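You operate a simulated robot arm through the tools that you are given. There is no shell and no other tool.

The job below is to be done with a simulated two-armed robot. You get a single attempt, and the scene is never put back.

Task
Unplug the red connector, cap the tester port and zero the tester.
Fine: black knob off first; the connector rests in the white spare port; the grey cap is on before you press ZERO. Set down upright: grey square cap.

The check looks at the end state, three seconds after you hand in, the way a careful person would. Anything else that was tipped, shoved, dropped, spilled or broken makes it a failure. A push-on lid holds only when it is set on centred and level and pressed home; a screw cap is set on level and turned clockwise until tight.

Robot
Two 6-joint arms with two-finger parallel grippers on one trunk that stands fixed in place. Base frame: the origin is at the foot of the trunk, x ahead of it, y to its left, z up. Lengths are in mm, angles in rad, forces in N, time in s.
The left shoulder is at [280, 185, 1180], the right one opposite. With the tool pointing down near the work surface each hand reaches from about 540 to 920 mm from the base axis, measured 20 degrees to its own side. Payload 1.57 kg a hand.
Tool frame (each hand has its own): the origin (TCP) lies between the finger pads and is the grasp point; the fingertips stand 30 mm ahead of it; z points along the fingers, y is the line along which they close. The gripper opens to 80 mm. The fingers are 17 mm wide and 12 mm thick; the gripper's body (40 by 82 mm) begins 80 mm behind the TCP.
Orientation is that of the tool frame in the base frame, as a unit quaternion [x, y, z, w]. With the fingers straight down and closing along the base's y, the tool's x points along the base's -x, its y along +y and its z along -z.

Tools
- The arms move only by the tool play_rows. It takes "left_rows", "right_rows" or both (then of equal length, played together; a hand with none holds still); each is a list of rows, each a list of 7 numbers: the shift along the tool's x, y, z in units of 400 mm (1.0 is 400 mm), then the turn, a rotation vector about the tool's x, y, z in units of 90 degrees (1.0 is 90 degrees), then the gripper command, from -1 (fully open) to 1 (shut), values between in proportion. In form: [[dx, dy, dz, wx, wy, wz, claw], ...]. A call has 1 to 20 rows; each row is the pose to reach, as a shift and turn from the pose commanded when the call began, along the tool's axes at that moment. A call with a number of a shift or a turn outside -1 to 1 is refused whole. Each row takes 0.2 s and may step no farther than 50 mm and 0.15 rad from the row before; otherwise, or with a gripper value out of range, the whole call is refused. Where a pose cannot be reached the arm comes as near as it can. A force on the tool above 40 N (or 10 N above the force at the start of the call, whichever is more), or a blocked arm, ends the call early, and 0.2 s more pass. The fingers move at their own pace (about 153 mm/s each) and stop on an object; they squeeze with about 31 N. The grip force told is the motor's: it shows also when the fingers shut on nothing. Time passes only in rows, and 0.2 s behind the last, so rows that repeat a pose let the fingers close. It gives the time, the measured TCP pose, the force on the tool (base axes), the opening and the grip force at its end, in the units of the frame above (readings bear some noise), with the torque about the TCP (base axes, N m) and any sound that the robot's microphone picked up, and new pictures: "pictures" is both (left out), scene, wrist or none (wrist: the cameras of the hands that moved).
- Cameras (640 x 400 px; columns grow to the right, rows downward): "scene" is now at [244.3, -2.2, 1625.3]; the picture's right is [-0.04, -1.00, 0.00], its down [-0.69, 0.02, -0.72] and it looks along [0.72, -0.03, -0.69] (base axes); focal length 352 px, centre (320, 200). "left" rides on the left gripper at [72, 7, -122] in its tool frame; the picture's right is [-0.09, 1.00, 0.00], its down [-0.84, -0.08, -0.54] and it looks along [-0.54, -0.05, 0.84] (tool axes); focal length 238 px, centre (320, 200). "right" rides on the right gripper at [72, -7, -122] in its tool frame; the picture's right is [0.09, 1.00, 0.00], its down [-0.84, 0.08, -0.54] and it looks along [-0.54, 0.05, 0.84] (tool axes); focal length 238 px, centre (320, 200). There is no depth. A picture from a camera that has moved, and an enlarged one, comes with that camera's place and axes in the base frame and with its lens.
- lift_body(by): slides the trunk up (or, below 0, down) by that many mm; the arms and the scene camera ride with it, the base frame stays. It gives what a move gives, with no picture.
- pan_tilt(pan, tilt): turns the head with the scene camera to pan (to the left, within 1.501 rad either way) and tilt (down, from -0.506 to 1.204), counted from straight ahead of the robot. It gives what a move gives, and a new picture of the scene camera.
- zoom(camera, box): a new picture of the part [left, top, right, bottom] of that camera's present view, enlarged. The clock stands still meanwhile.
- finish_job(): hands the job in; it is judged then, once.

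Nothing tells you positions but the pictures and the camera data. Unless the task says otherwise, let go and move clear before handing in.

The tools are called after "Call:" by a JSON object that holds its "method" and its "body". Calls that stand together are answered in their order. play_rows: Moves the arms, as the interface text tells. Its arguments: {"type":"object","properties":{"left_rows":{"type":"array","items":{"type":"array","items":{"type":"number"}}},"right_rows":{"type":"array","items":{"type":"array","items":{"type":"number"}}},"pictures":{"type":"string","enum":["both","scene","wrist","none"]}},"required":[]} The other tools are called the same way: lift_body (by) slides the trunk up or down; pan_tilt (pan, tilt) turns the head that bears the scene camera; zoom (camera, box) takes an enlarged picture of a part of a camera's view; finish_job () hands the job in.

At the start:

```text
t: 0.0
left_eef_pos: [577.4, 261.6, 1286.8]
left_orientation: [0.0, 1.0, 0.001, 0.0]
left_ft_force: [0.2, 0.5, -0.7]
left_moment: [-0.01, -0.02, 0.03]
left_grip_width: 79.7
left_gripper_force: 0.1
right_eef_pos: [540.6, -279.3, 1328.1]
right_orientation: [0.0, 1.0, 0.0, 0.0]
right_ft_force: [0.8, 0.2, 0.7]
right_moment: [0.0, 0.03, -0.02]
right_grip_width: 80.1
right_gripper_force: 0.1
trunk travel left (down, up): [-875.0, 115.0]
head pan, tilt: [-0.035, 0.764]
```

scene: 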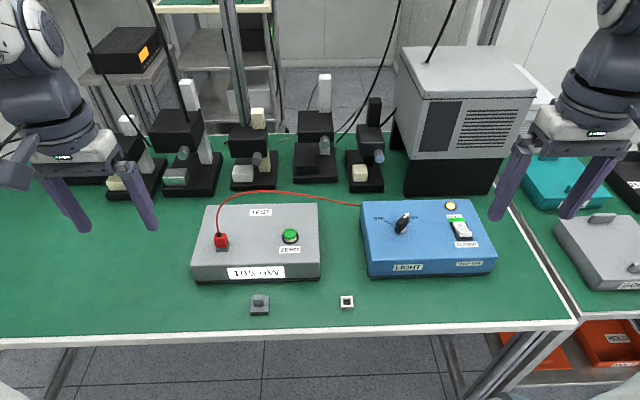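
right: 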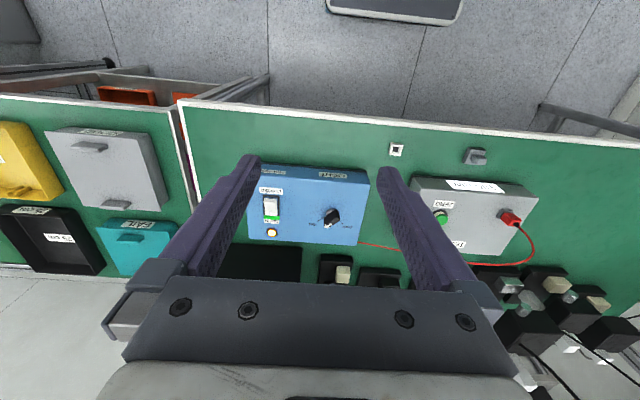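
left: 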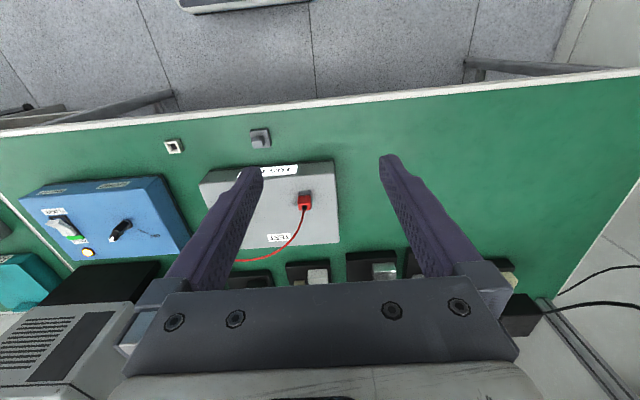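

I see a grey tester box with the red connector plugged in and a green ZERO button. Beside it is a blue box with a black knob and a rocker switch, and a grey cap and a white spare port stand on the front of the table. I'll zoom in for details before moving.

Call:
{"method": "zoom", "body": {"camera": "scene", "box": [180, 180, 340, 280]}}

Call:
{"method": "zoom", "body": {"camera": "scene", "box": [350, 185, 510, 285]}}

Call:
{"method": "zoom", "body": {"camera": "scene", "box": [230, 270, 374, 330]}}

Call:
{"method": "zoom", "body": {"camera": "left", "box": [150, 110, 350, 235]}}

Call:
{"method": "zoom", "body": {"camera": "right", "box": [240, 130, 400, 250]}}

```text
4.00 times, centred on (260, 230) of scene
camera zoom: at [244.3, -2.2, 1625.3], right [-0.04, -1.0, 0.0], down [-0.69, 0.02, -0.72], along [0.72, -0.03, -0.69], focal length 1409 px, centre (560, 80)
```

zoom: 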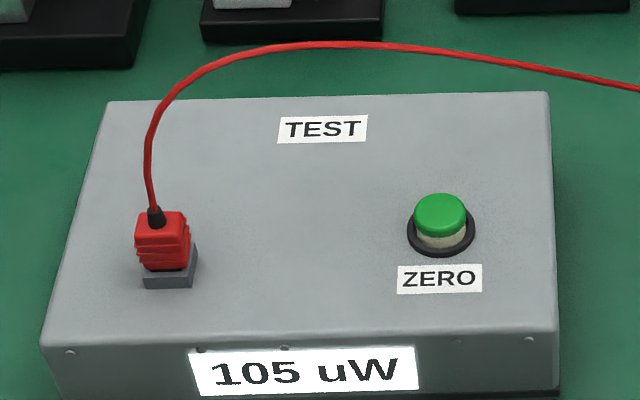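

```text
4.00 times, centred on (430, 235) of scene
camera zoom: at [244.3, -2.2, 1625.3], right [-0.04, -1.0, 0.0], down [-0.69, 0.02, -0.72], along [0.72, -0.03, -0.69], focal length 1409 px, centre (-120, 60)
```

zoom: 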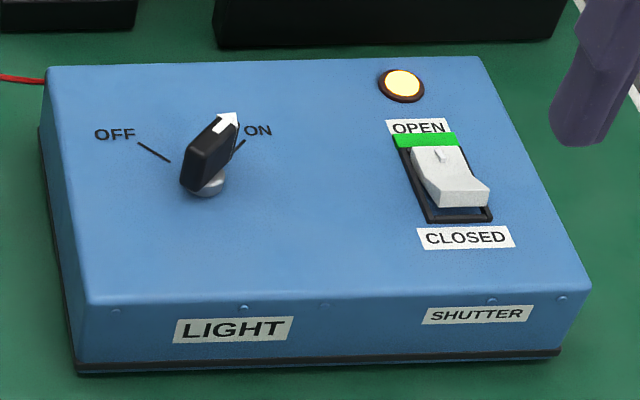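

```text
4.44 times, centred on (302, 300) of scene
camera zoom: at [244.3, -2.2, 1625.3], right [-0.04, -1.0, 0.0], down [-0.69, 0.02, -0.72], along [0.72, -0.03, -0.69], focal length 1566 px, centre (400, -244)
```

zoom: 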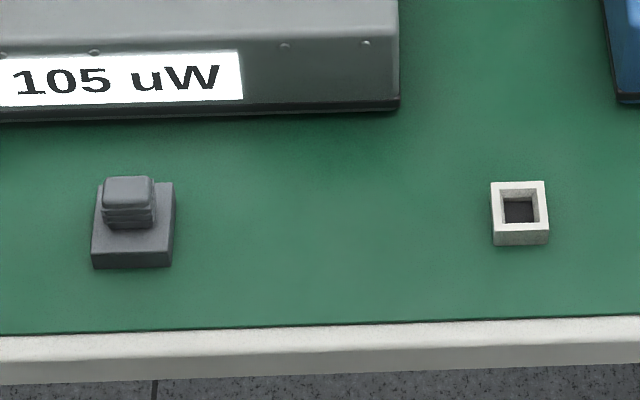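

```text
3.20 times, centred on (250, 172) of left
camera zoom: at [505.2, 267.2, 1411.4], right [0.09, 1.0, 0.0], down [0.84, -0.08, 0.54], along [0.54, -0.05, -0.84], focal length 763 px, centre (544, 288)
```

zoom: 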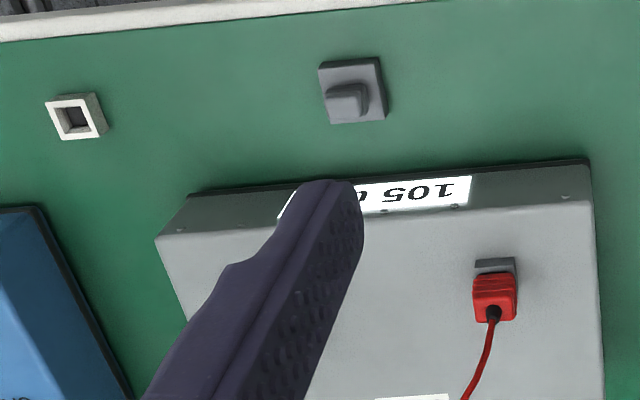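

```text
3.33 times, centred on (320, 190) of right
camera zoom: at [468.9, -285.8, 1451.0], right [-0.09, 1.0, 0.0], down [0.84, 0.08, 0.54], along [0.54, 0.05, -0.84], focal length 794 px, centre (320, 233)
```

zoom: 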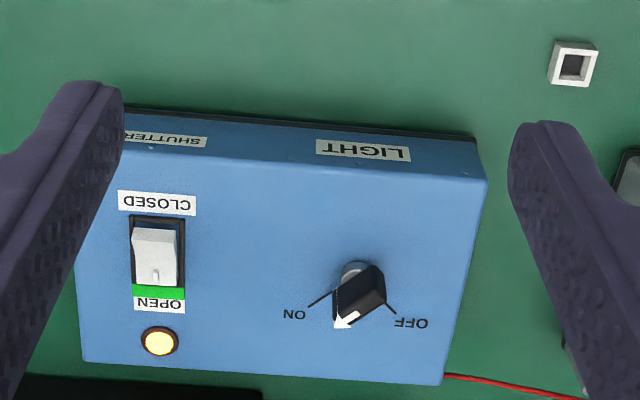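

Triangulating puts the knob near (815, -224, 985), the connector near (776, 210, 990) and the spare port at about (664, -78, 897). I'll bring both hands above the knob and connector for closer views.

Call:
{"method": "play_rows", "body": {"right_rows": [[-0.065, 0.014, 0.047, 0, 0, 0, -1], [-0.13, 0.028, 0.094, 0, 0, 0, -1], [-0.195, 0.041, 0.141, 0, 0, 0, -1], [-0.26, 0.055, 0.188, 0, 0, 0, -1], [-0.325, 0.069, 0.235, 0, 0, 0, -1], [-0.39, 0.083, 0.282, 0, 0, 0, -1], [-0.455, 0.097, 0.329, 0, 0, 0, -1], [-0.52, 0.11, 0.376, 0, 0, 0, -1], [-0.585, 0.124, 0.423, 0, 0, 0, -1], [-0.6485, 0.138, 0.47, 0, 0, 0, -1]], "left_rows": [[-0.048, -0.013, 0.042, 0, 0, 0, -1], [-0.096, -0.026, 0.083, 0, 0, 0, -1], [-0.144, -0.039, 0.125, 0, 0, 0, -1], [-0.193, -0.052, 0.167, 0, 0, 0, -1], [-0.241, -0.065, 0.209, 0, 0, 0, -1], [-0.289, -0.077, 0.25, 0, 0, 0, -1], [-0.337, -0.09, 0.292, 0, 0, 0, -1], [-0.385, -0.103, 0.334, 0, 0, 0, -1], [-0.433, -0.116, 0.375, 0, 0, 0, -1], [-0.4815, -0.129, 0.417, 0, 0, 0, -1]]}}

```text
t: 2.2
left_eef_pos: [769.3, 208.8, 1120.8]
left_orientation: [0.001, 1.0, 0.0, -0.001]
left_ft_force: [-0.6, 0.0, -0.2]
left_moment: [0.02, 0.02, 0.03]
left_grip_width: 80.0
left_gripper_force: 0.0
right_eef_pos: [800.0, -224.6, 1140.3]
right_orientation: [0.0, 1.0, -0.001, 0.001]
right_ft_force: [-0.1, 0.2, 0.7]
right_moment: [-0.01, -0.03, 0.0]
right_grip_width: 80.3
right_gripper_force: 0.1
trunk travel left (down, up): [-875.0, 115.0]
head pan, tilt: [-0.035, 0.764]
camera scene: at [244.2, -2.2, 1625.3], right [-0.04, -1.0, 0.0], down [-0.69, 0.02, -0.72], along [0.72, -0.03, -0.69], focal length 352 px, centre (320, 200)
camera right: at [728.5, -232.0, 1262.6], right [-0.09, 1.0, 0.0], down [0.84, 0.08, 0.54], along [0.54, 0.05, -0.84], focal length 238 px, centre (320, 200)
camera left: at [698.0, 215.1, 1243.6], right [0.09, 1.0, 0.0], down [0.84, -0.08, 0.54], along [0.54, -0.05, -0.84], focal length 238 px, centre (320, 200)
```

scene: 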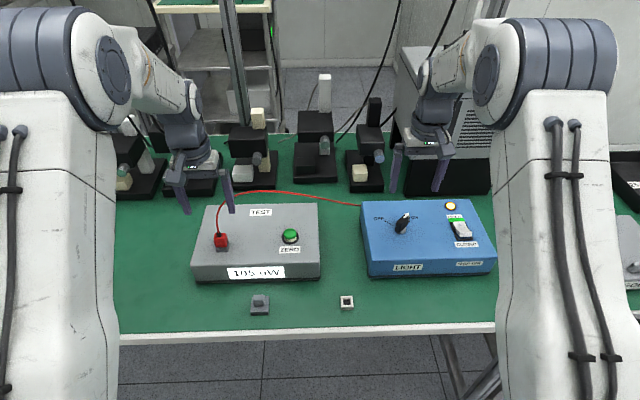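
right: 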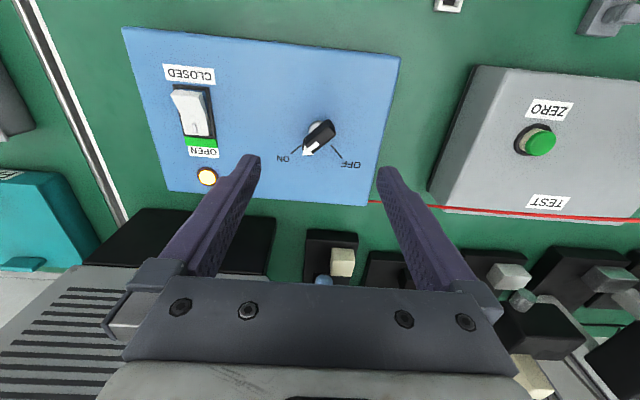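
left: 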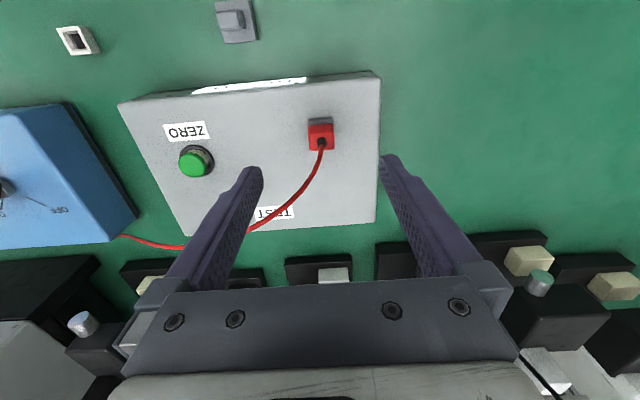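

Both hands are over their targets and the estimates hold up. I'll zoom the wrist cameras for finer detail.

Call:
{"method": "zoom", "body": {"camera": "right", "box": [256, 100, 384, 180]}}

Call:
{"method": "zoom", "body": {"camera": "left", "box": [256, 90, 384, 170]}}

Call:
{"method": "zoom", "body": {"camera": "left", "box": [150, 110, 246, 200]}}

Call:
{"method": "zoom", "body": {"camera": "left", "box": [30, 0, 290, 70]}}

Call:
{"method": "zoom", "body": {"camera": "scene", "box": [240, 285, 290, 325]}}

Call:
{"method": "zoom", "body": {"camera": "scene", "box": [195, 215, 245, 255]}}

Call:
{"method": "zoom", "body": {"camera": "scene", "box": [375, 200, 435, 245]}}

```text
5.00 times, centred on (320, 140) of right
camera zoom: at [728.5, -232.0, 1262.6], right [-0.09, 1.0, 0.0], down [0.84, 0.08, 0.54], along [0.54, 0.05, -0.84], focal length 1192 px, centre (320, 500)
```

zoom: 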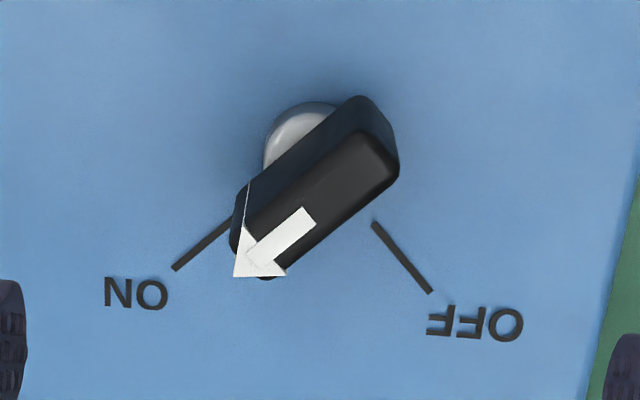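

```text
5.00 times, centred on (320, 130) of left
camera zoom: at [698.0, 215.1, 1243.6], right [0.09, 1.0, 0.0], down [0.84, -0.08, 0.54], along [0.54, -0.05, -0.84], focal length 1192 px, centre (320, 550)
```

zoom: 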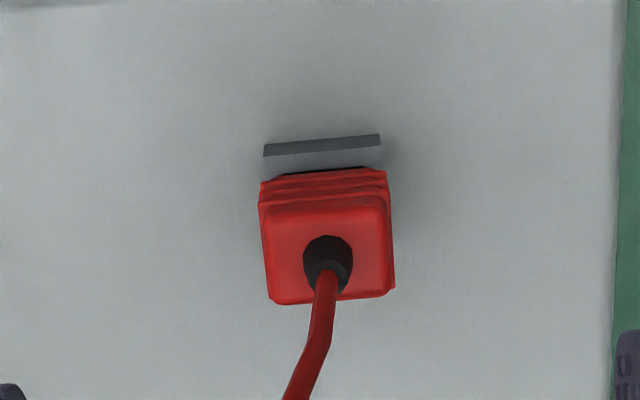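

```text
4.44 times, centred on (198, 155) of left
camera zoom: at [698.0, 215.1, 1243.6], right [0.09, 1.0, 0.0], down [0.84, -0.08, 0.54], along [0.54, -0.05, -0.84], focal length 1059 px, centre (862, 400)
```

zoom: 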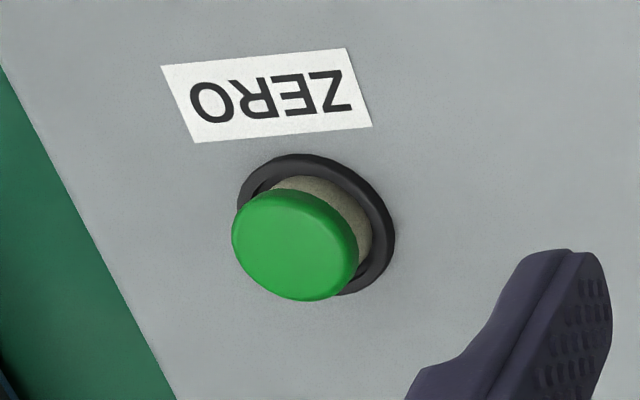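

```text
2.46 times, centred on (160, 35) of left
camera zoom: at [698.0, 215.1, 1243.6], right [0.09, 1.0, 0.0], down [0.84, -0.08, 0.54], along [0.54, -0.05, -0.84], focal length 587 px, centre (714, 606)
```

zoom: 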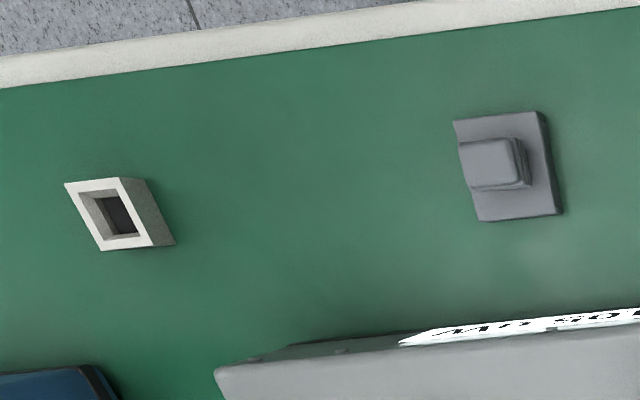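

```text
10.00 times, centred on (265, 305) of scene
camera zoom: at [244.2, -2.2, 1625.3], right [-0.04, -1.0, 0.0], down [-0.69, 0.02, -0.72], along [0.72, -0.03, -0.69], focal length 3524 px, centre (870, -850)
```

zoom: 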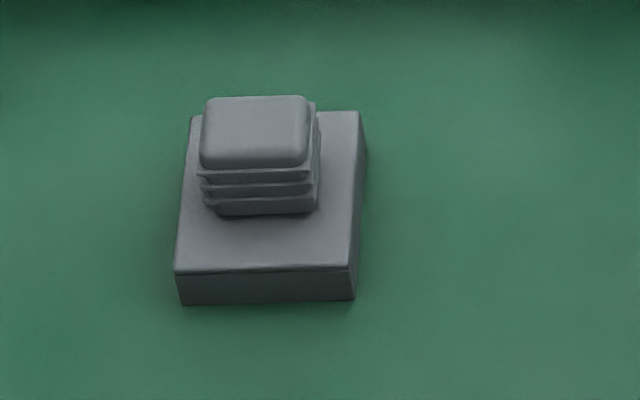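

```text
10.00 times, centred on (220, 235) of scene
camera zoom: at [244.2, -2.2, 1625.3], right [-0.04, -1.0, 0.0], down [-0.69, 0.02, -0.72], along [0.72, -0.03, -0.69], focal length 3524 px, centre (1320, -150)
```

zoom: 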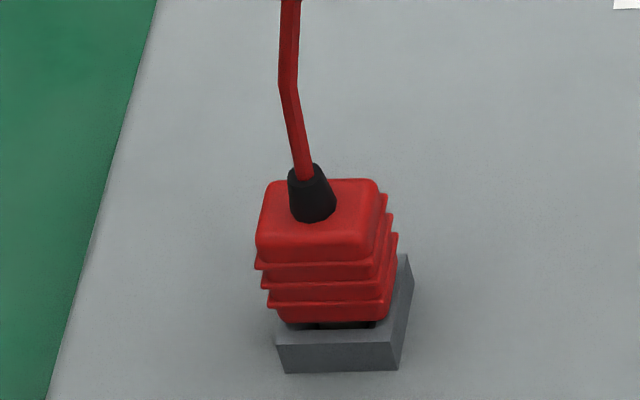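

```text
8.89 times, centred on (405, 222) of scene
camera zoom: at [244.2, -2.2, 1625.3], right [-0.04, -1.0, 0.0], down [-0.69, 0.02, -0.72], along [0.72, -0.03, -0.69], focal length 3132 px, centre (-436, 0)
```

zoom: 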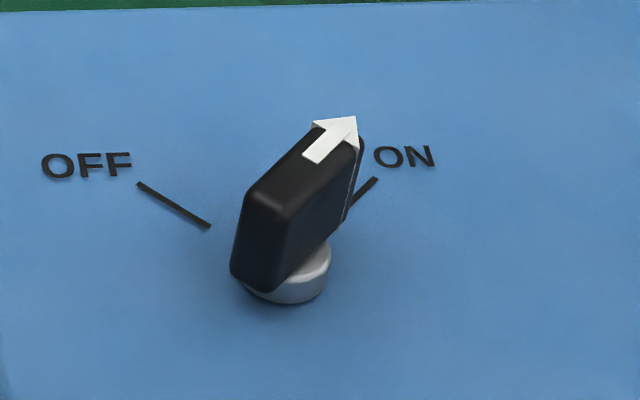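

The knob points at ON (-45°), and OFF is at about +45°, so it needs a 90° counter-clockwise turn. I'll turn the right gripper 45° and lower it above the knob. At the same time the left hand goes over the grey cap for a look.

Call:
{"method": "play_rows", "body": {"right_rows": [[-0.006, 0.001, 0.03, 0, 0, 0.0835, -1], [-0.012, 0.001, 0.06, 0, 0, 0.167, -1], [-0.018, 0.002, 0.09, 0, 0, 0.25, -1], [-0.024, 0.003, 0.12, 0, 0, 0.333, -1], [-0.03, 0.003, 0.15, 0, 0, 0.4165, -1], [-0.035, 0.004, 0.175, 0, 0, 0.5, -1]], "left_rows": [[0.0425, -0.037, 0.017, 0, 0, 0, -1], [0.085, -0.073, 0.034, 0, 0, 0, -1], [0.1275, -0.11, 0.051, 0, 0, 0, -1], [0.17, -0.147, 0.068, 0, 0, 0, -1], [0.2125, -0.183, 0.085, 0, 0, 0, -1], [0.255, -0.22, 0.1025, 0, 0, 0, -1]]}}

```text
t: 3.6
left_eef_pos: [666.9, 121.2, 1079.8]
left_orientation: [0.0, 1.0, 0.0, 0.0]
left_ft_force: [-1.0, 0.1, 0.2]
left_moment: [-0.01, -0.02, 0.0]
left_grip_width: 80.2
left_gripper_force: 0.0
right_eef_pos: [814.0, -222.0, 1070.9]
right_orientation: [0.384, 0.923, -0.001, -0.001]
right_ft_force: [-0.2, 0.0, -0.6]
right_moment: [0.02, 0.02, 0.0]
right_grip_width: 80.1
right_gripper_force: 0.1
trunk travel left (down, up): [-875.0, 115.0]
head pan, tilt: [-0.035, 0.764]
camera scene: at [244.4, -2.2, 1625.3], right [-0.04, -1.0, 0.0], down [-0.69, 0.02, -0.72], along [0.72, -0.03, -0.69], focal length 352 px, centre (320, 200)
camera right: at [758.4, -176.8, 1192.8], right [0.64, 0.77, 0.0], down [0.65, -0.54, 0.54], along [0.42, -0.35, -0.84], focal length 238 px, centre (320, 200)
camera left: at [594.9, 126.5, 1204.1], right [0.09, 1.0, 0.0], down [0.84, -0.08, 0.54], along [0.54, -0.05, -0.84], focal length 238 px, centre (320, 200)
```

scene: 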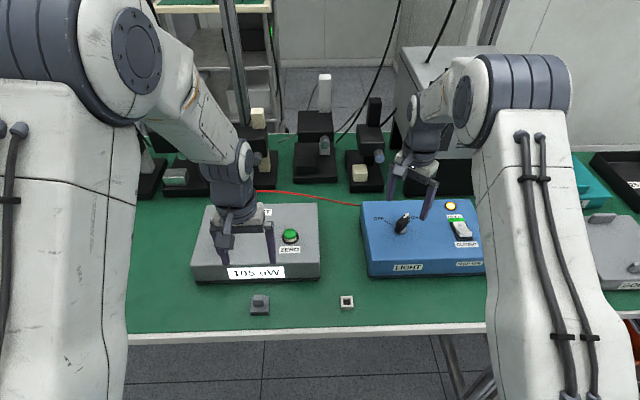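
right: 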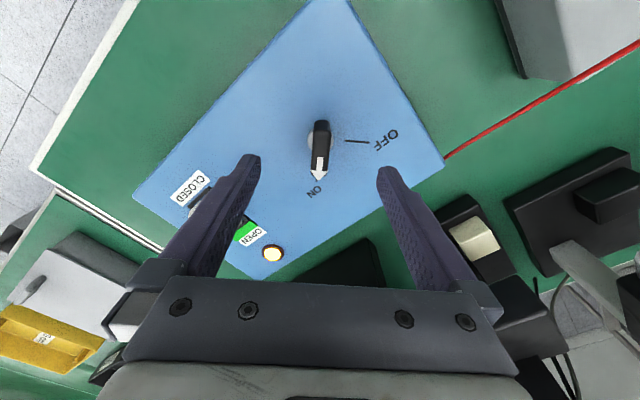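
left: 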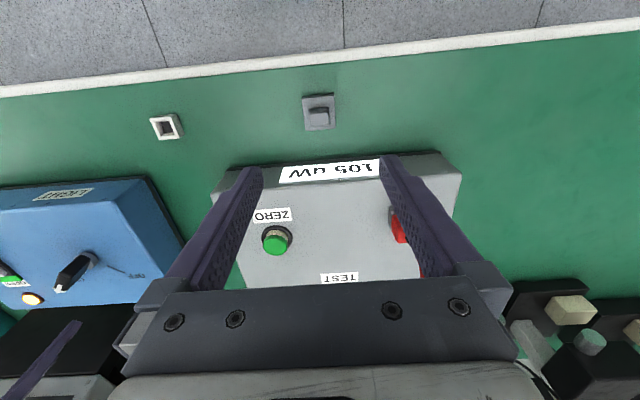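

The gripper axis lines up with the knob handle. I'll zoom for precise centring.

Call:
{"method": "zoom", "body": {"camera": "right", "box": [256, 100, 384, 180]}}

Call:
{"method": "zoom", "body": {"camera": "left", "box": [280, 80, 360, 140]}}

Call:
{"method": "zoom", "body": {"camera": "left", "box": [130, 100, 210, 150]}}

Call:
{"method": "zoom", "body": {"camera": "scene", "box": [375, 180, 455, 240]}}

```text
5.00 times, centred on (320, 140) of right
camera zoom: at [758.4, -176.8, 1192.8], right [0.64, 0.77, 0.0], down [0.65, -0.54, 0.54], along [0.42, -0.35, -0.84], focal length 1192 px, centre (320, 500)
```

zoom: 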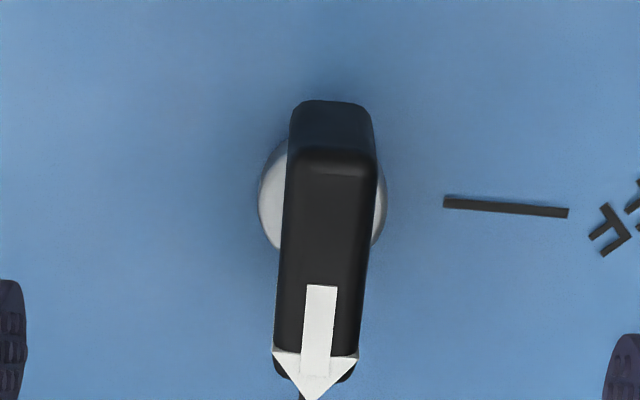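

```text
6.67 times, centred on (320, 110) of left
camera zoom: at [594.9, 126.5, 1204.1], right [0.09, 1.0, 0.0], down [0.84, -0.08, 0.54], along [0.54, -0.05, -0.84], focal length 1589 px, centre (320, 800)
```

zoom: 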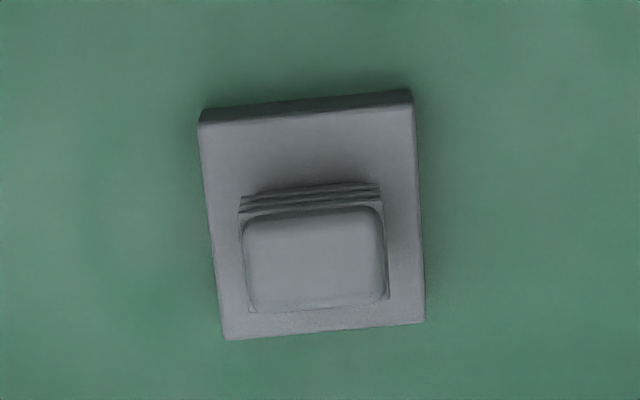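

```text
8.00 times, centred on (170, 125) of left
camera zoom: at [594.9, 126.5, 1204.1], right [0.09, 1.0, 0.0], down [0.84, -0.08, 0.54], along [0.54, -0.05, -0.84], focal length 1907 px, centre (1520, 800)
```

zoom: 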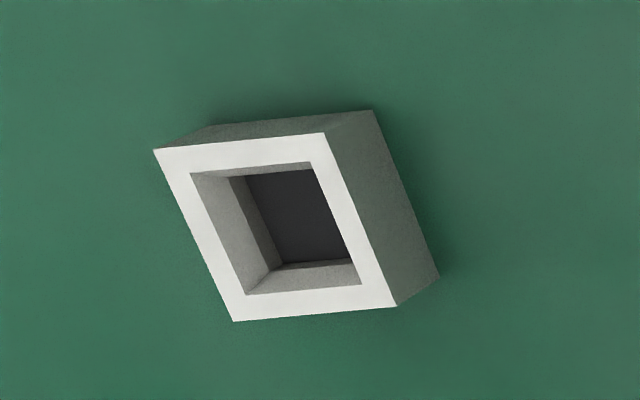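

```text
6.67 times, centred on (415, 210) of scene
camera zoom: at [244.4, -2.2, 1625.3], right [-0.04, -1.0, 0.0], down [-0.69, 0.02, -0.72], along [0.72, -0.03, -0.69], focal length 2349 px, centre (-313, 133)
```

zoom: 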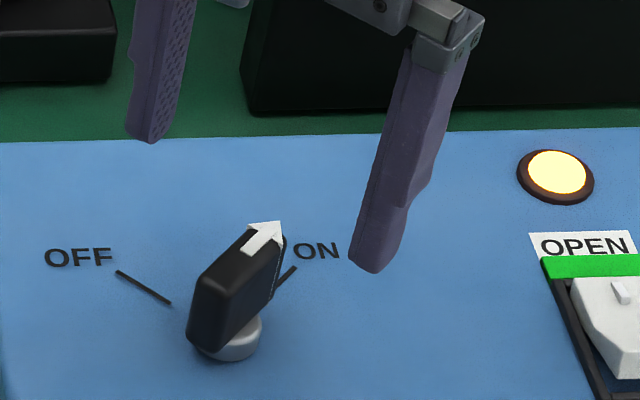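

The knob pivot is about (815, -223.7), nearly under the gripper. I'll lower so the fingertips straddle the handle just above its base, then close.

Call:
{"method": "play_rows", "body": {"right_rows": [[-0.0046, -0.0014, 0.05, 0, 0, 0, -1], [-0.0046, -0.0014, 0.1, 0, 0, 0, -1], [-0.0046, -0.0014, 0.146, 0, 0, 0, -1], [-0.0046, -0.0014, 0.146, 0, 0, 0, -0.3], [-0.0046, -0.0014, 0.146, 0, 0, 0, -0.3]]}}

Call:
{"method": "zoom", "body": {"camera": "right", "box": [240, 120, 400, 220]}}

```text
t: 4.8
left_eef_pos: [666.2, 120.7, 1081.1]
left_orientation: [0.0, 1.0, 0.0, 0.0]
left_ft_force: [0.0, 0.8, 0.3]
left_moment: [-0.03, -0.04, -0.01]
left_grip_width: 80.1
left_gripper_force: 0.0
right_eef_pos: [817.0, -223.3, 1012.1]
right_orientation: [0.383, 0.924, 0.0, 0.001]
right_ft_force: [0.5, 0.5, 0.2]
right_moment: [0.0, 0.0, 0.02]
right_grip_width: 51.9
right_gripper_force: 0.2
trunk travel left (down, up): [-875.0, 115.0]
head pan, tilt: [-0.035, 0.764]
camera scene: at [244.3, -2.2, 1625.3], right [-0.04, -1.0, 0.0], down [-0.69, 0.02, -0.72], along [0.72, -0.03, -0.69], focal length 352 px, centre (320, 200)
camera right: at [760.3, -177.9, 1134.3], right [0.64, 0.77, 0.0], down [0.65, -0.54, 0.54], along [0.42, -0.35, -0.84], focal length 238 px, centre (320, 200)
```

scene: 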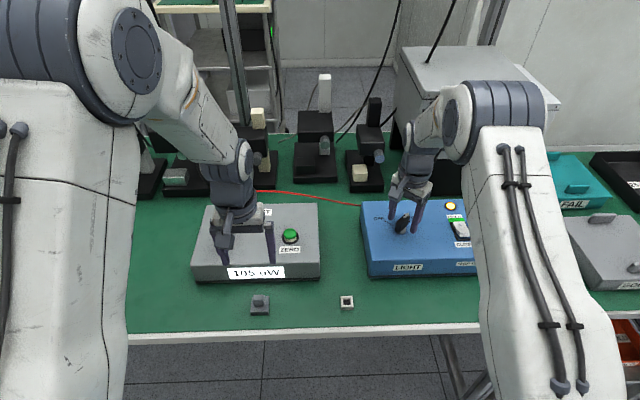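
right: 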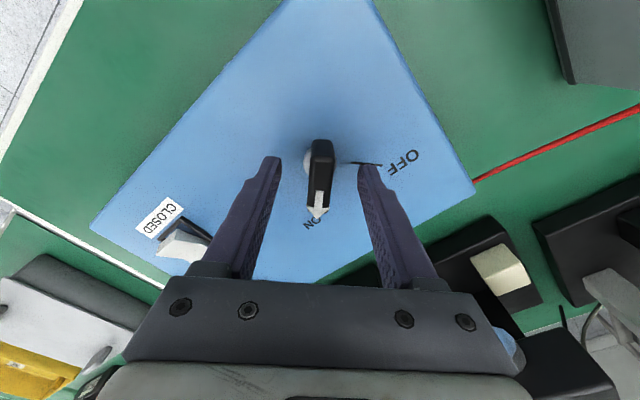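

```text
4.00 times, centred on (320, 170) of right
camera zoom: at [760.3, -177.9, 1134.3], right [0.64, 0.77, 0.0], down [0.65, -0.54, 0.54], along [0.42, -0.35, -0.84], focal length 953 px, centre (320, 320)
```

zoom: 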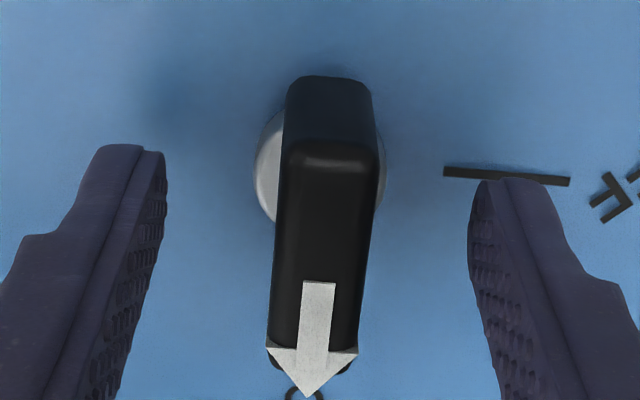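

The handle is centred between the fingers. I'll close on it.

Call:
{"method": "play_rows", "body": {"right_rows": [[0.004, 0, 0, 0, 0, 0, 0.2], [0.004, 0, 0, 0, 0, 0, 1], [0.004, 0, 0, 0, 0, 0, 1], [0.004, 0, 0, 0, 0, 0, 1]], "pictures": "wrist"}}

```text
t: 5.8
left_eef_pos: [667.2, 120.5, 1081.7]
left_orientation: [0.001, 1.0, 0.0, 0.0]
left_ft_force: [0.1, -0.6, -0.1]
left_moment: [0.0, 0.0, 0.01]
left_grip_width: 80.1
left_gripper_force: 0.2
right_eef_pos: [815.6, -222.1, 1011.4]
right_orientation: [0.382, 0.924, 0.0, -0.001]
right_ft_force: [3.5, 1.3, -1.3]
right_moment: [-0.11, -0.15, 0.0]
right_grip_width: 14.8
right_gripper_force: 31.0
trunk travel left (down, up): [-875.0, 115.0]
head pan, tilt: [-0.035, 0.764]
camera right: at [759.3, -176.7, 1134.4], right [0.64, 0.77, 0.0], down [0.65, -0.54, 0.54], along [0.42, -0.35, -0.84], focal length 238 px, centre (320, 200)
```

right: 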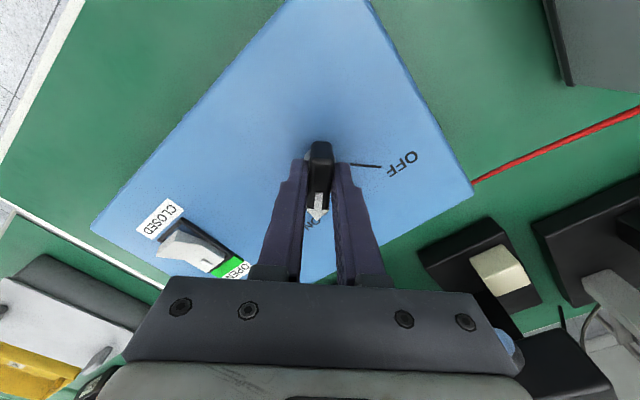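

The handle is gripped at 14.8 mm. I'll turn it 90° counter-clockwise toward OFF.

Call:
{"method": "play_rows", "body": {"right_rows": [[0, 0, 0, 0, 0, -0.083, 1], [0, 0, 0, 0, 0, -0.167, 1], [0, 0, 0, 0, 0, -0.25, 1], [0, 0, 0, 0, 0, -0.333, 1], [0, 0, 0, 0, 0, -0.417, 1], [0, 0, 0, 0, 0, -0.5, 1], [0, 0, 0, 0, 0, -0.583, 1], [0, 0, 0, 0, 0, -0.667, 1], [0, 0, 0, 0, 0, -0.75, 1], [0, 0, 0, 0, 0, -0.833, 1], [0, 0, 0, 0, 0, -0.917, 1], [0, 0, 0, 0, 0, -1.0, 1]]}}

```text
t: 8.4
left_eef_pos: [667.3, 119.5, 1080.2]
left_orientation: [0.0, 1.0, 0.001, 0.0]
left_ft_force: [0.5, 0.4, 0.7]
left_moment: [-0.02, -0.03, -0.03]
left_grip_width: 80.1
left_gripper_force: 0.1
right_eef_pos: [816.2, -227.0, 1012.0]
right_orientation: [-0.383, 0.924, -0.001, 0.001]
right_ft_force: [9.7, -30.7, -6.9]
right_moment: [0.27, -0.36, -0.16]
right_grip_width: 14.9
right_gripper_force: 30.9
trunk travel left (down, up): [-875.0, 115.0]
head pan, tilt: [-0.035, 0.764]
camera scene: at [245.3, -4.7, 1625.1], right [-0.04, -1.0, 0.0], down [-0.69, 0.03, -0.72], along [0.72, -0.03, -0.69], focal length 352 px, centre (320, 200)
camera right: at [768.6, -282.9, 1134.5], right [-0.77, 0.64, 0.0], down [0.53, 0.65, 0.54], along [0.35, 0.42, -0.84], focal length 238 px, centre (320, 200)
```

scene: 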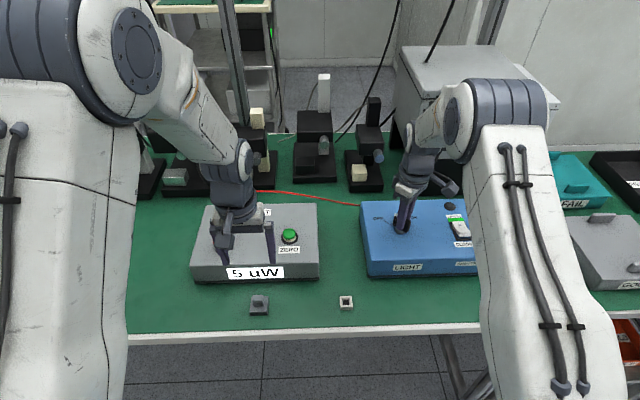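
right: 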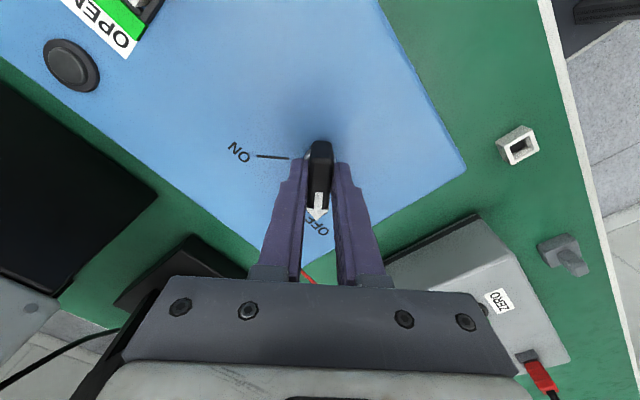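

The lamp went out and the display dropped to 5 uW, so the knob is off. I'll relax the side load by shifting the command to the measured position, then open and rise.

Call:
{"method": "play_rows", "body": {"right_rows": [[0.0037, -0.005, 0, 0, 0, 0, 1], [0.0074, -0.0103, 0, 0, 0, 0, 1], [0.0074, -0.0103, 0, 0, 0, 0, 1]], "pictures": "none"}}

```text
t: 9.2
left_eef_pos: [667.2, 121.7, 1080.5]
left_orientation: [0.001, 1.0, 0.0, 0.001]
left_ft_force: [1.0, 0.6, -0.3]
left_moment: [-0.01, 0.0, -0.01]
left_grip_width: 80.0
left_gripper_force: 0.1
right_eef_pos: [815.1, -228.1, 1011.2]
right_orientation: [-0.384, 0.923, 0.0, 0.0]
right_ft_force: [7.4, -13.2, -2.2]
right_moment: [-0.76, 0.09, -0.12]
right_grip_width: 14.9
right_gripper_force: 30.8
trunk travel left (down, up): [-875.0, 115.0]
head pan, tilt: [-0.035, 0.764]
```

Call:
{"method": "play_rows", "body": {"right_rows": [[0.0027, -0.008, 0, 0, 0, 0, 1], [0.0027, -0.008, 0, 0, 0, 0, 1]], "pictures": "scene"}}

```text
t: 9.8
left_eef_pos: [667.2, 121.2, 1080.8]
left_orientation: [0.0, 1.0, 0.0, 0.0]
left_ft_force: [0.7, 0.5, -0.3]
left_moment: [-0.01, -0.01, 0.01]
left_grip_width: 80.2
left_gripper_force: 0.0
right_eef_pos: [815.7, -225.7, 1012.3]
right_orientation: [-0.384, 0.923, 0.003, -0.001]
right_ft_force: [-3.5, 14.4, -2.9]
right_moment: [0.19, -0.78, 0.0]
right_grip_width: 14.8
right_gripper_force: 30.9
trunk travel left (down, up): [-875.0, 115.0]
head pan, tilt: [-0.035, 0.764]
camera scene: at [244.2, -1.3, 1625.3], right [-0.03, -1.0, 0.0], down [-0.69, 0.02, -0.72], along [0.72, -0.02, -0.69], focal length 352 px, centre (320, 200)
```

scene: 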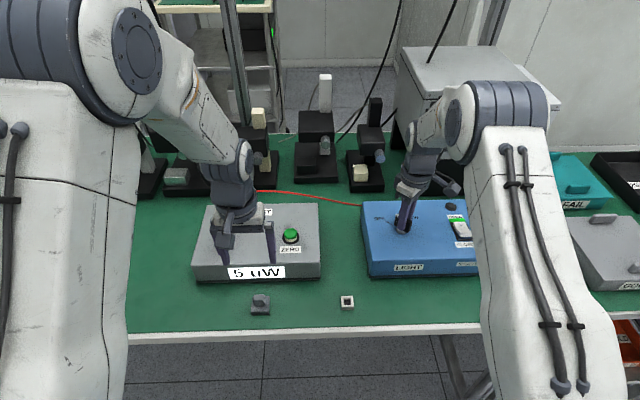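

Call:
{"method": "play_rows", "body": {"right_rows": [[0, 0, 0, 0, 0, 0, 1], [0, 0, 0, 0, 0, 0, 1], [0, 0, 0, 0, 0, 0, 1]], "pictures": "none"}}

```text
t: 10.6
left_eef_pos: [667.3, 122.7, 1081.5]
left_orientation: [0.0, 1.0, 0.0, 0.0]
left_ft_force: [0.3, 0.7, -1.0]
left_moment: [0.04, 0.03, 0.01]
left_grip_width: 80.0
left_gripper_force: 0.1
right_eef_pos: [816.2, -226.5, 1012.0]
right_orientation: [-0.382, 0.924, 0.001, -0.002]
right_ft_force: [-8.3, 29.0, -7.6]
right_moment: [0.3, -0.58, 0.0]
right_grip_width: 14.9
right_gripper_force: 31.2
trunk travel left (down, up): [-875.0, 115.0]
head pan, tilt: [-0.035, 0.764]
```

Call:
{"method": "play_rows", "body": {"right_rows": [[-0.0025, 0.0045, 0, 0, 0, 0, 1], [-0.005, 0.009, 0, 0, 0, 0, 1], [-0.005, 0.009, 0, 0, 0, 0, 1], [-0.005, 0.009, 0, 0, 0, 0, 1], [-0.005, 0.009, 0, 0, 0, 0, 1]], "pictures": "none"}}

```text
t: 11.8
left_eef_pos: [665.7, 121.3, 1079.9]
left_orientation: [0.0, 1.0, 0.0, 0.0]
left_ft_force: [-0.1, -0.8, 0.1]
left_moment: [0.01, 0.01, 0.01]
left_grip_width: 80.0
left_gripper_force: 0.0
right_eef_pos: [816.0, -226.6, 1012.0]
right_orientation: [-0.383, 0.924, 0.001, 0.001]
right_ft_force: [-6.1, 11.8, -2.6]
right_moment: [0.0, 0.5, 0.04]
right_grip_width: 14.8
right_gripper_force: 31.1
trunk travel left (down, up): [-875.0, 115.0]
head pan, tilt: [-0.035, 0.764]
```

Call:
{"method": "play_rows", "body": {"right_rows": [[-0.0012, 0.004, 0, 0, 0, 0, 1], [-0.0012, 0.004, 0, 0, 0, 0, 1], [-0.0012, 0.004, 0, 0, 0, 0, 1]], "pictures": "none"}}

```text
t: 12.6
left_eef_pos: [666.7, 120.1, 1081.4]
left_orientation: [0.0, 1.0, 0.0, 0.001]
left_ft_force: [-0.4, 0.2, 0.3]
left_moment: [0.05, -0.01, -0.05]
left_grip_width: 79.8
left_gripper_force: 0.1
right_eef_pos: [815.1, -227.4, 1011.8]
right_orientation: [-0.383, 0.924, -0.001, 0.0]
right_ft_force: [1.3, -4.0, -3.2]
right_moment: [-0.57, 0.86, 0.0]
right_grip_width: 15.0
right_gripper_force: 30.8
trunk travel left (down, up): [-875.0, 115.0]
head pan, tilt: [-0.035, 0.764]
```

The side load is nearly gone. I'll open the gripper and rise straight up.

Call:
{"method": "play_rows", "body": {"right_rows": [[0, 0, 0, 0, 0, 0, 0], [0, 0, 0, 0, 0, 0, -0.5], [0, 0, 0, 0, 0, 0, -0.5], [0, 0, -0.08, 0, 0, 0, -0.5], [0, 0, -0.18, 0, 0, 0, -0.5], [0, 0, -0.28, 0, 0, 0, -0.5]]}}

Call:
{"method": "zoom", "body": {"camera": "scene", "box": [350, 185, 510, 285]}}

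Call:
{"method": "zoom", "body": {"camera": "scene", "box": [180, 180, 340, 280]}}

```text
t: 14.0
left_eef_pos: [666.0, 120.7, 1082.0]
left_orientation: [0.0, 1.0, -0.001, 0.0]
left_ft_force: [-0.4, 0.2, 0.3]
left_moment: [-0.02, 0.02, 0.01]
left_grip_width: 79.9
left_gripper_force: 0.1
right_eef_pos: [813.2, -225.7, 1123.6]
right_orientation: [-0.383, 0.924, 0.0, 0.001]
right_ft_force: [-0.6, 0.0, -0.1]
right_moment: [0.01, -0.02, 0.0]
right_grip_width: 59.8
right_gripper_force: 0.0
trunk travel left (down, up): [-875.0, 115.0]
head pan, tilt: [-0.035, 0.764]
camera scene: at [244.3, -2.3, 1625.3], right [-0.04, -1.0, 0.0], down [-0.69, 0.02, -0.72], along [0.72, -0.03, -0.69], focal length 352 px, centre (320, 200)
camera right: at [766.5, -281.2, 1246.7], right [-0.77, 0.64, 0.0], down [0.54, 0.65, 0.54], along [0.35, 0.42, -0.84], focal length 238 px, centre (320, 200)
```

scene: 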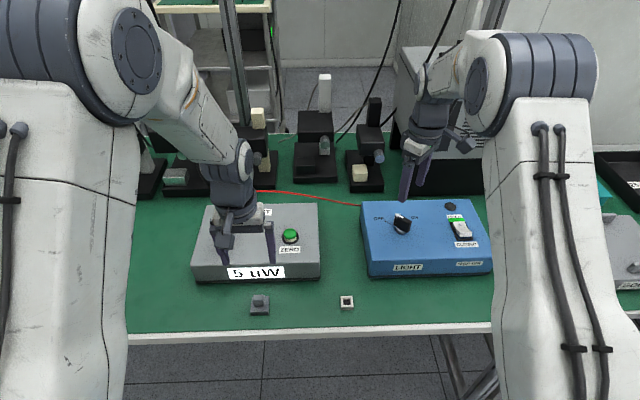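
right: 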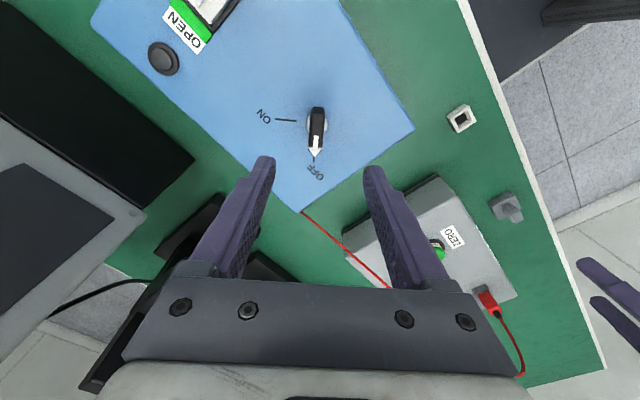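

```text
4.00 times, centred on (430, 235) of scene
camera zoom: at [244.3, -2.3, 1625.3], right [-0.04, -1.0, 0.0], down [-0.69, 0.02, -0.72], along [0.72, -0.03, -0.69], focal length 1409 px, centre (-120, 60)
```

zoom: 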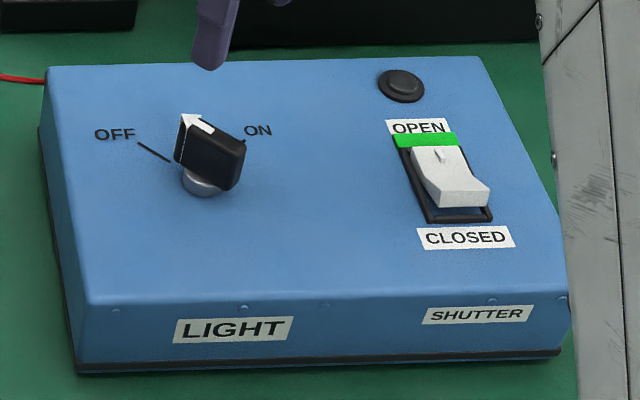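

```text
4.00 times, centred on (260, 230) of scene
camera zoom: at [244.3, -2.3, 1625.3], right [-0.04, -1.0, 0.0], down [-0.69, 0.02, -0.72], along [0.72, -0.03, -0.69], focal length 1409 px, centre (560, 80)
```

zoom: 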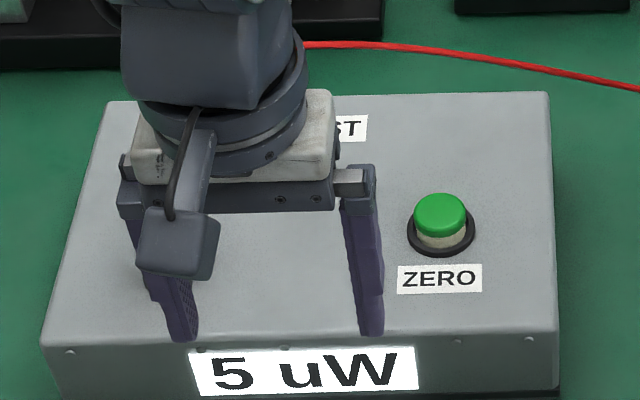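

The knob is on OFF, the lamp is out, and the blue box hasn't moved. The right hand retreats while the left hand goes above the red connector.

Call:
{"method": "play_rows", "body": {"right_rows": [[0.088, 0.0295, -0.025, 0, 0, 0.083, -0.5], [0.177, 0.059, -0.05, 0, 0, 0.167, -0.5], [0.265, 0.0885, -0.075, 0, 0, 0.25, -0.5], [0.353, 0.118, -0.1, 0, 0, 0.333, -0.5], [0.44, 0.1475, -0.125, 0, 0, 0.417, -0.5], [0.53, 0.177, -0.15, 0, 0, 0.5, -0.5]], "left_rows": [[0, 0, -0.075, 0, 0, 0, -1], [-0.056, 0.044, -0.075, 0, 0, 0, -1], [-0.112, 0.088, -0.075, 0, 0, 0, -1], [-0.168, 0.133, -0.075, 0, 0, 0, -1], [-0.224, 0.177, -0.075, 0, 0, 0, -1], [-0.279, 0.221, -0.075, 0, 0, 0, -1]]}}

Call:
{"method": "zoom", "body": {"camera": "left", "box": [240, 90, 400, 190]}}

Call:
{"method": "zoom", "body": {"camera": "scene", "box": [160, 160, 280, 260]}}

```text
t: 15.4
left_eef_pos: [777.0, 212.6, 1109.1]
left_orientation: [0.0, 1.0, 0.001, 0.0]
left_ft_force: [0.1, -0.8, -0.1]
left_moment: [-0.02, 0.0, 0.0]
left_grip_width: 80.2
left_gripper_force: 0.1
right_eef_pos: [616.0, -323.1, 1181.4]
right_orientation: [0.001, 1.0, 0.0, 0.0]
right_ft_force: [-0.3, -0.1, 0.0]
right_moment: [0.0, -0.01, -0.01]
right_grip_width: 60.0
right_gripper_force: 0.0
trunk travel left (down, up): [-875.0, 115.0]
head pan, tilt: [-0.035, 0.764]
camera scene: at [244.4, -2.2, 1625.3], right [-0.04, -1.0, 0.0], down [-0.69, 0.02, -0.72], along [0.72, -0.03, -0.69], focal length 352 px, centre (320, 200)
camera right: at [542.2, -329.8, 1303.7], right [-0.09, 1.0, 0.0], down [0.84, 0.08, 0.54], along [0.54, 0.05, -0.84], focal length 238 px, centre (320, 200)
camera left: at [706.0, 216.7, 1232.7], right [0.09, 1.0, 0.0], down [0.84, -0.08, 0.54], along [0.54, -0.05, -0.84], focal length 238 px, centre (320, 200)
```

scene: 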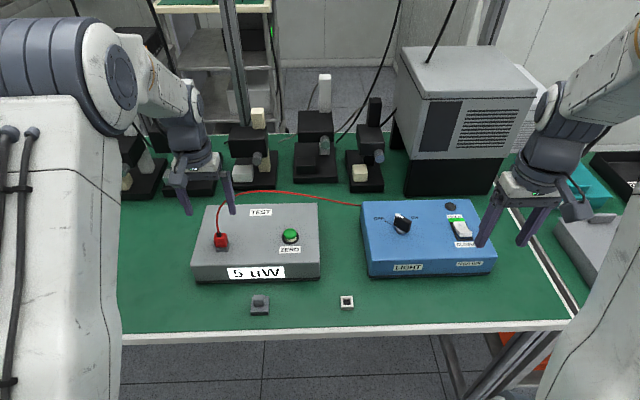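
right: 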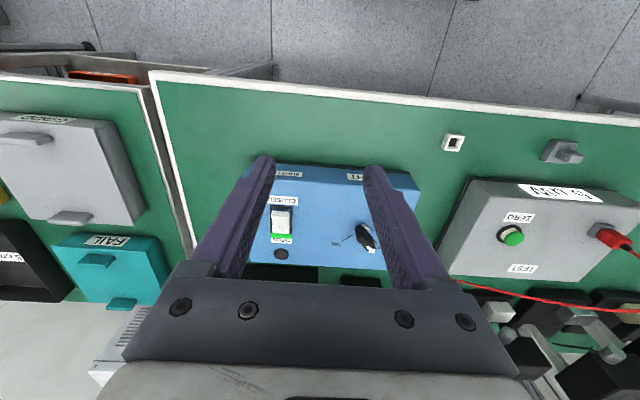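
left: 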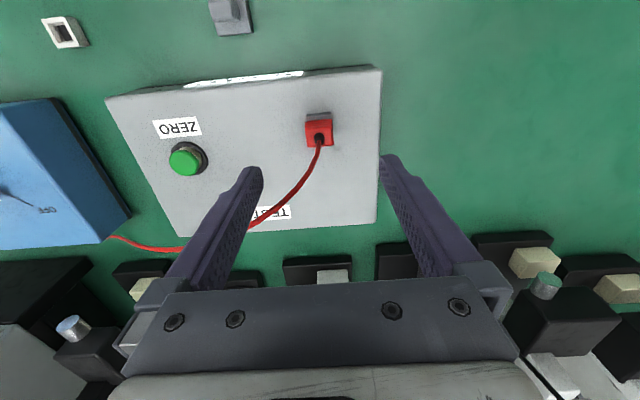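

```text
4.00 times, centred on (320, 140) of left
camera zoom: at [706.0, 216.7, 1232.7], right [0.09, 1.0, 0.0], down [0.84, -0.08, 0.54], along [0.54, -0.05, -0.84], focal length 953 px, centre (320, 440)
```

zoom: 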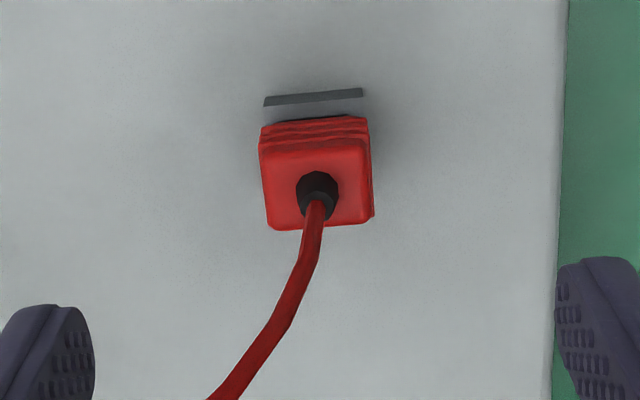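

```text
4.00 times, centred on (220, 210) of scene
camera zoom: at [244.4, -2.2, 1625.3], right [-0.04, -1.0, 0.0], down [-0.69, 0.02, -0.72], along [0.72, -0.03, -0.69], focal length 1409 px, centre (720, 160)
```

zoom: 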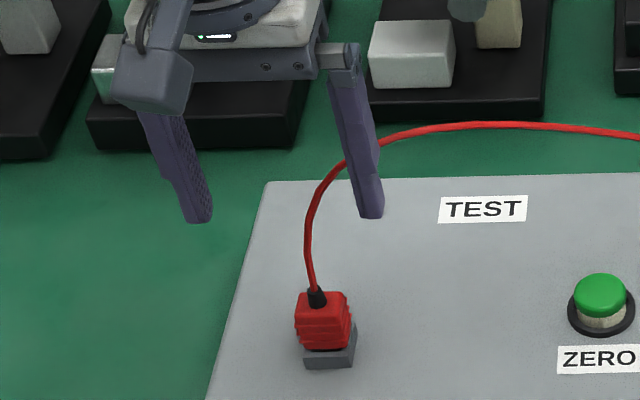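

The left hand is centred over the connector at (778.6, 209.6), and the cable leaves between the fingers toward +x. I'll lower with a moderate opening, keeping the tips just above the port.

Call:
{"method": "play_rows", "body": {"left_rows": [[-0.001, 0, 0.06, 0, 0, 0, -0.3], [-0.001, 0, 0.12, 0, 0, 0, -0.3], [-0.001, 0, 0.18, 0, 0, 0, -0.3], [-0.001, 0, 0.23, 0, 0, 0, -0.3], [-0.001, 0, 0.253, 0, 0, 0, -0.3], [-0.001, 0, 0.253, 0, 0, 0, -0.3]]}}

Call:
{"method": "zoom", "body": {"camera": "left", "box": [240, 120, 400, 220]}}

Call:
{"method": "zoom", "body": {"camera": "scene", "box": [180, 190, 260, 260]}}

```text
t: 16.8
left_eef_pos: [778.2, 210.5, 1008.0]
left_orientation: [0.0, 1.0, -0.001, 0.0]
left_ft_force: [0.1, -0.3, -0.8]
left_moment: [0.0, -0.01, 0.01]
left_grip_width: 52.0
left_gripper_force: 0.0
right_eef_pos: [616.3, -323.0, 1181.5]
right_orientation: [0.0, 1.0, 0.0, 0.0]
right_ft_force: [0.1, -0.2, 0.4]
right_moment: [0.0, 0.0, 0.02]
right_grip_width: 59.9
right_gripper_force: 0.2
trunk travel left (down, up): [-875.0, 115.0]
head pan, tilt: [-0.035, 0.764]
camera scene: at [244.3, -2.3, 1625.3], right [-0.04, -1.0, 0.0], down [-0.69, 0.02, -0.72], along [0.72, -0.03, -0.69], focal length 352 px, centre (320, 200)
camera left: at [707.5, 216.3, 1131.7], right [0.09, 1.0, 0.0], down [0.84, -0.08, 0.54], along [0.54, -0.05, -0.84], focal length 238 px, centre (320, 200)
```

scene: 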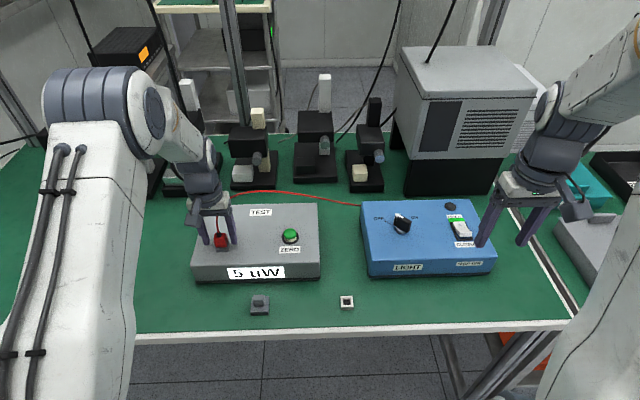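
left: 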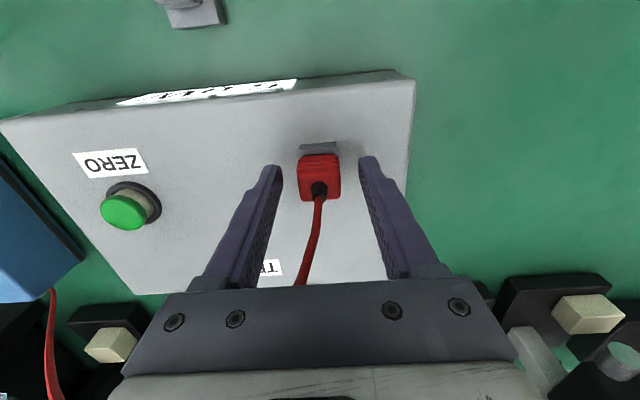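

```text
4.00 times, centred on (320, 170) of left
camera zoom: at [707.5, 216.3, 1131.7], right [0.09, 1.0, 0.0], down [0.84, -0.08, 0.54], along [0.54, -0.05, -0.84], focal length 953 px, centre (320, 320)
```

zoom: 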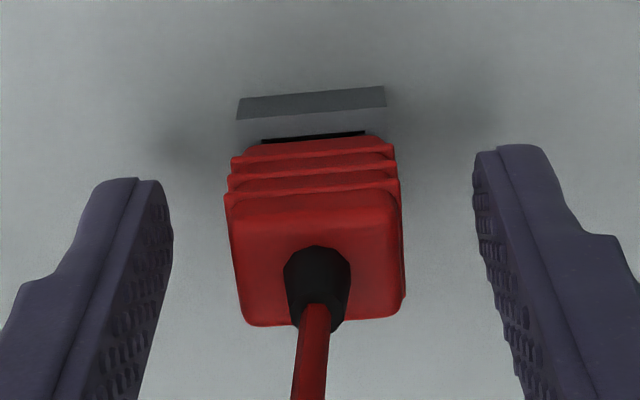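

```text
5.71 times, centred on (220, 225) of scene
camera zoom: at [244.3, -2.3, 1625.3], right [-0.04, -1.0, 0.0], down [-0.69, 0.02, -0.72], along [0.72, -0.03, -0.69], focal length 2014 px, centre (891, 57)
```

zoom: 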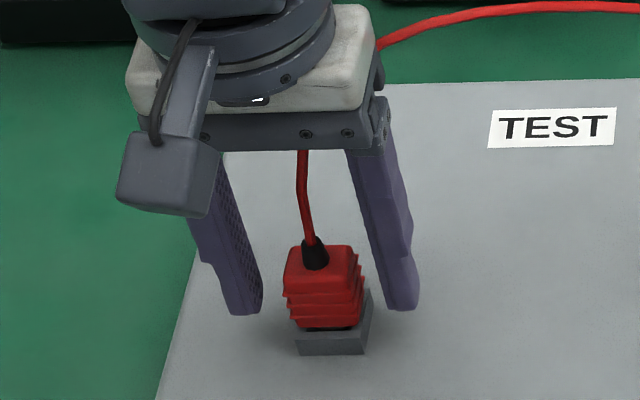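

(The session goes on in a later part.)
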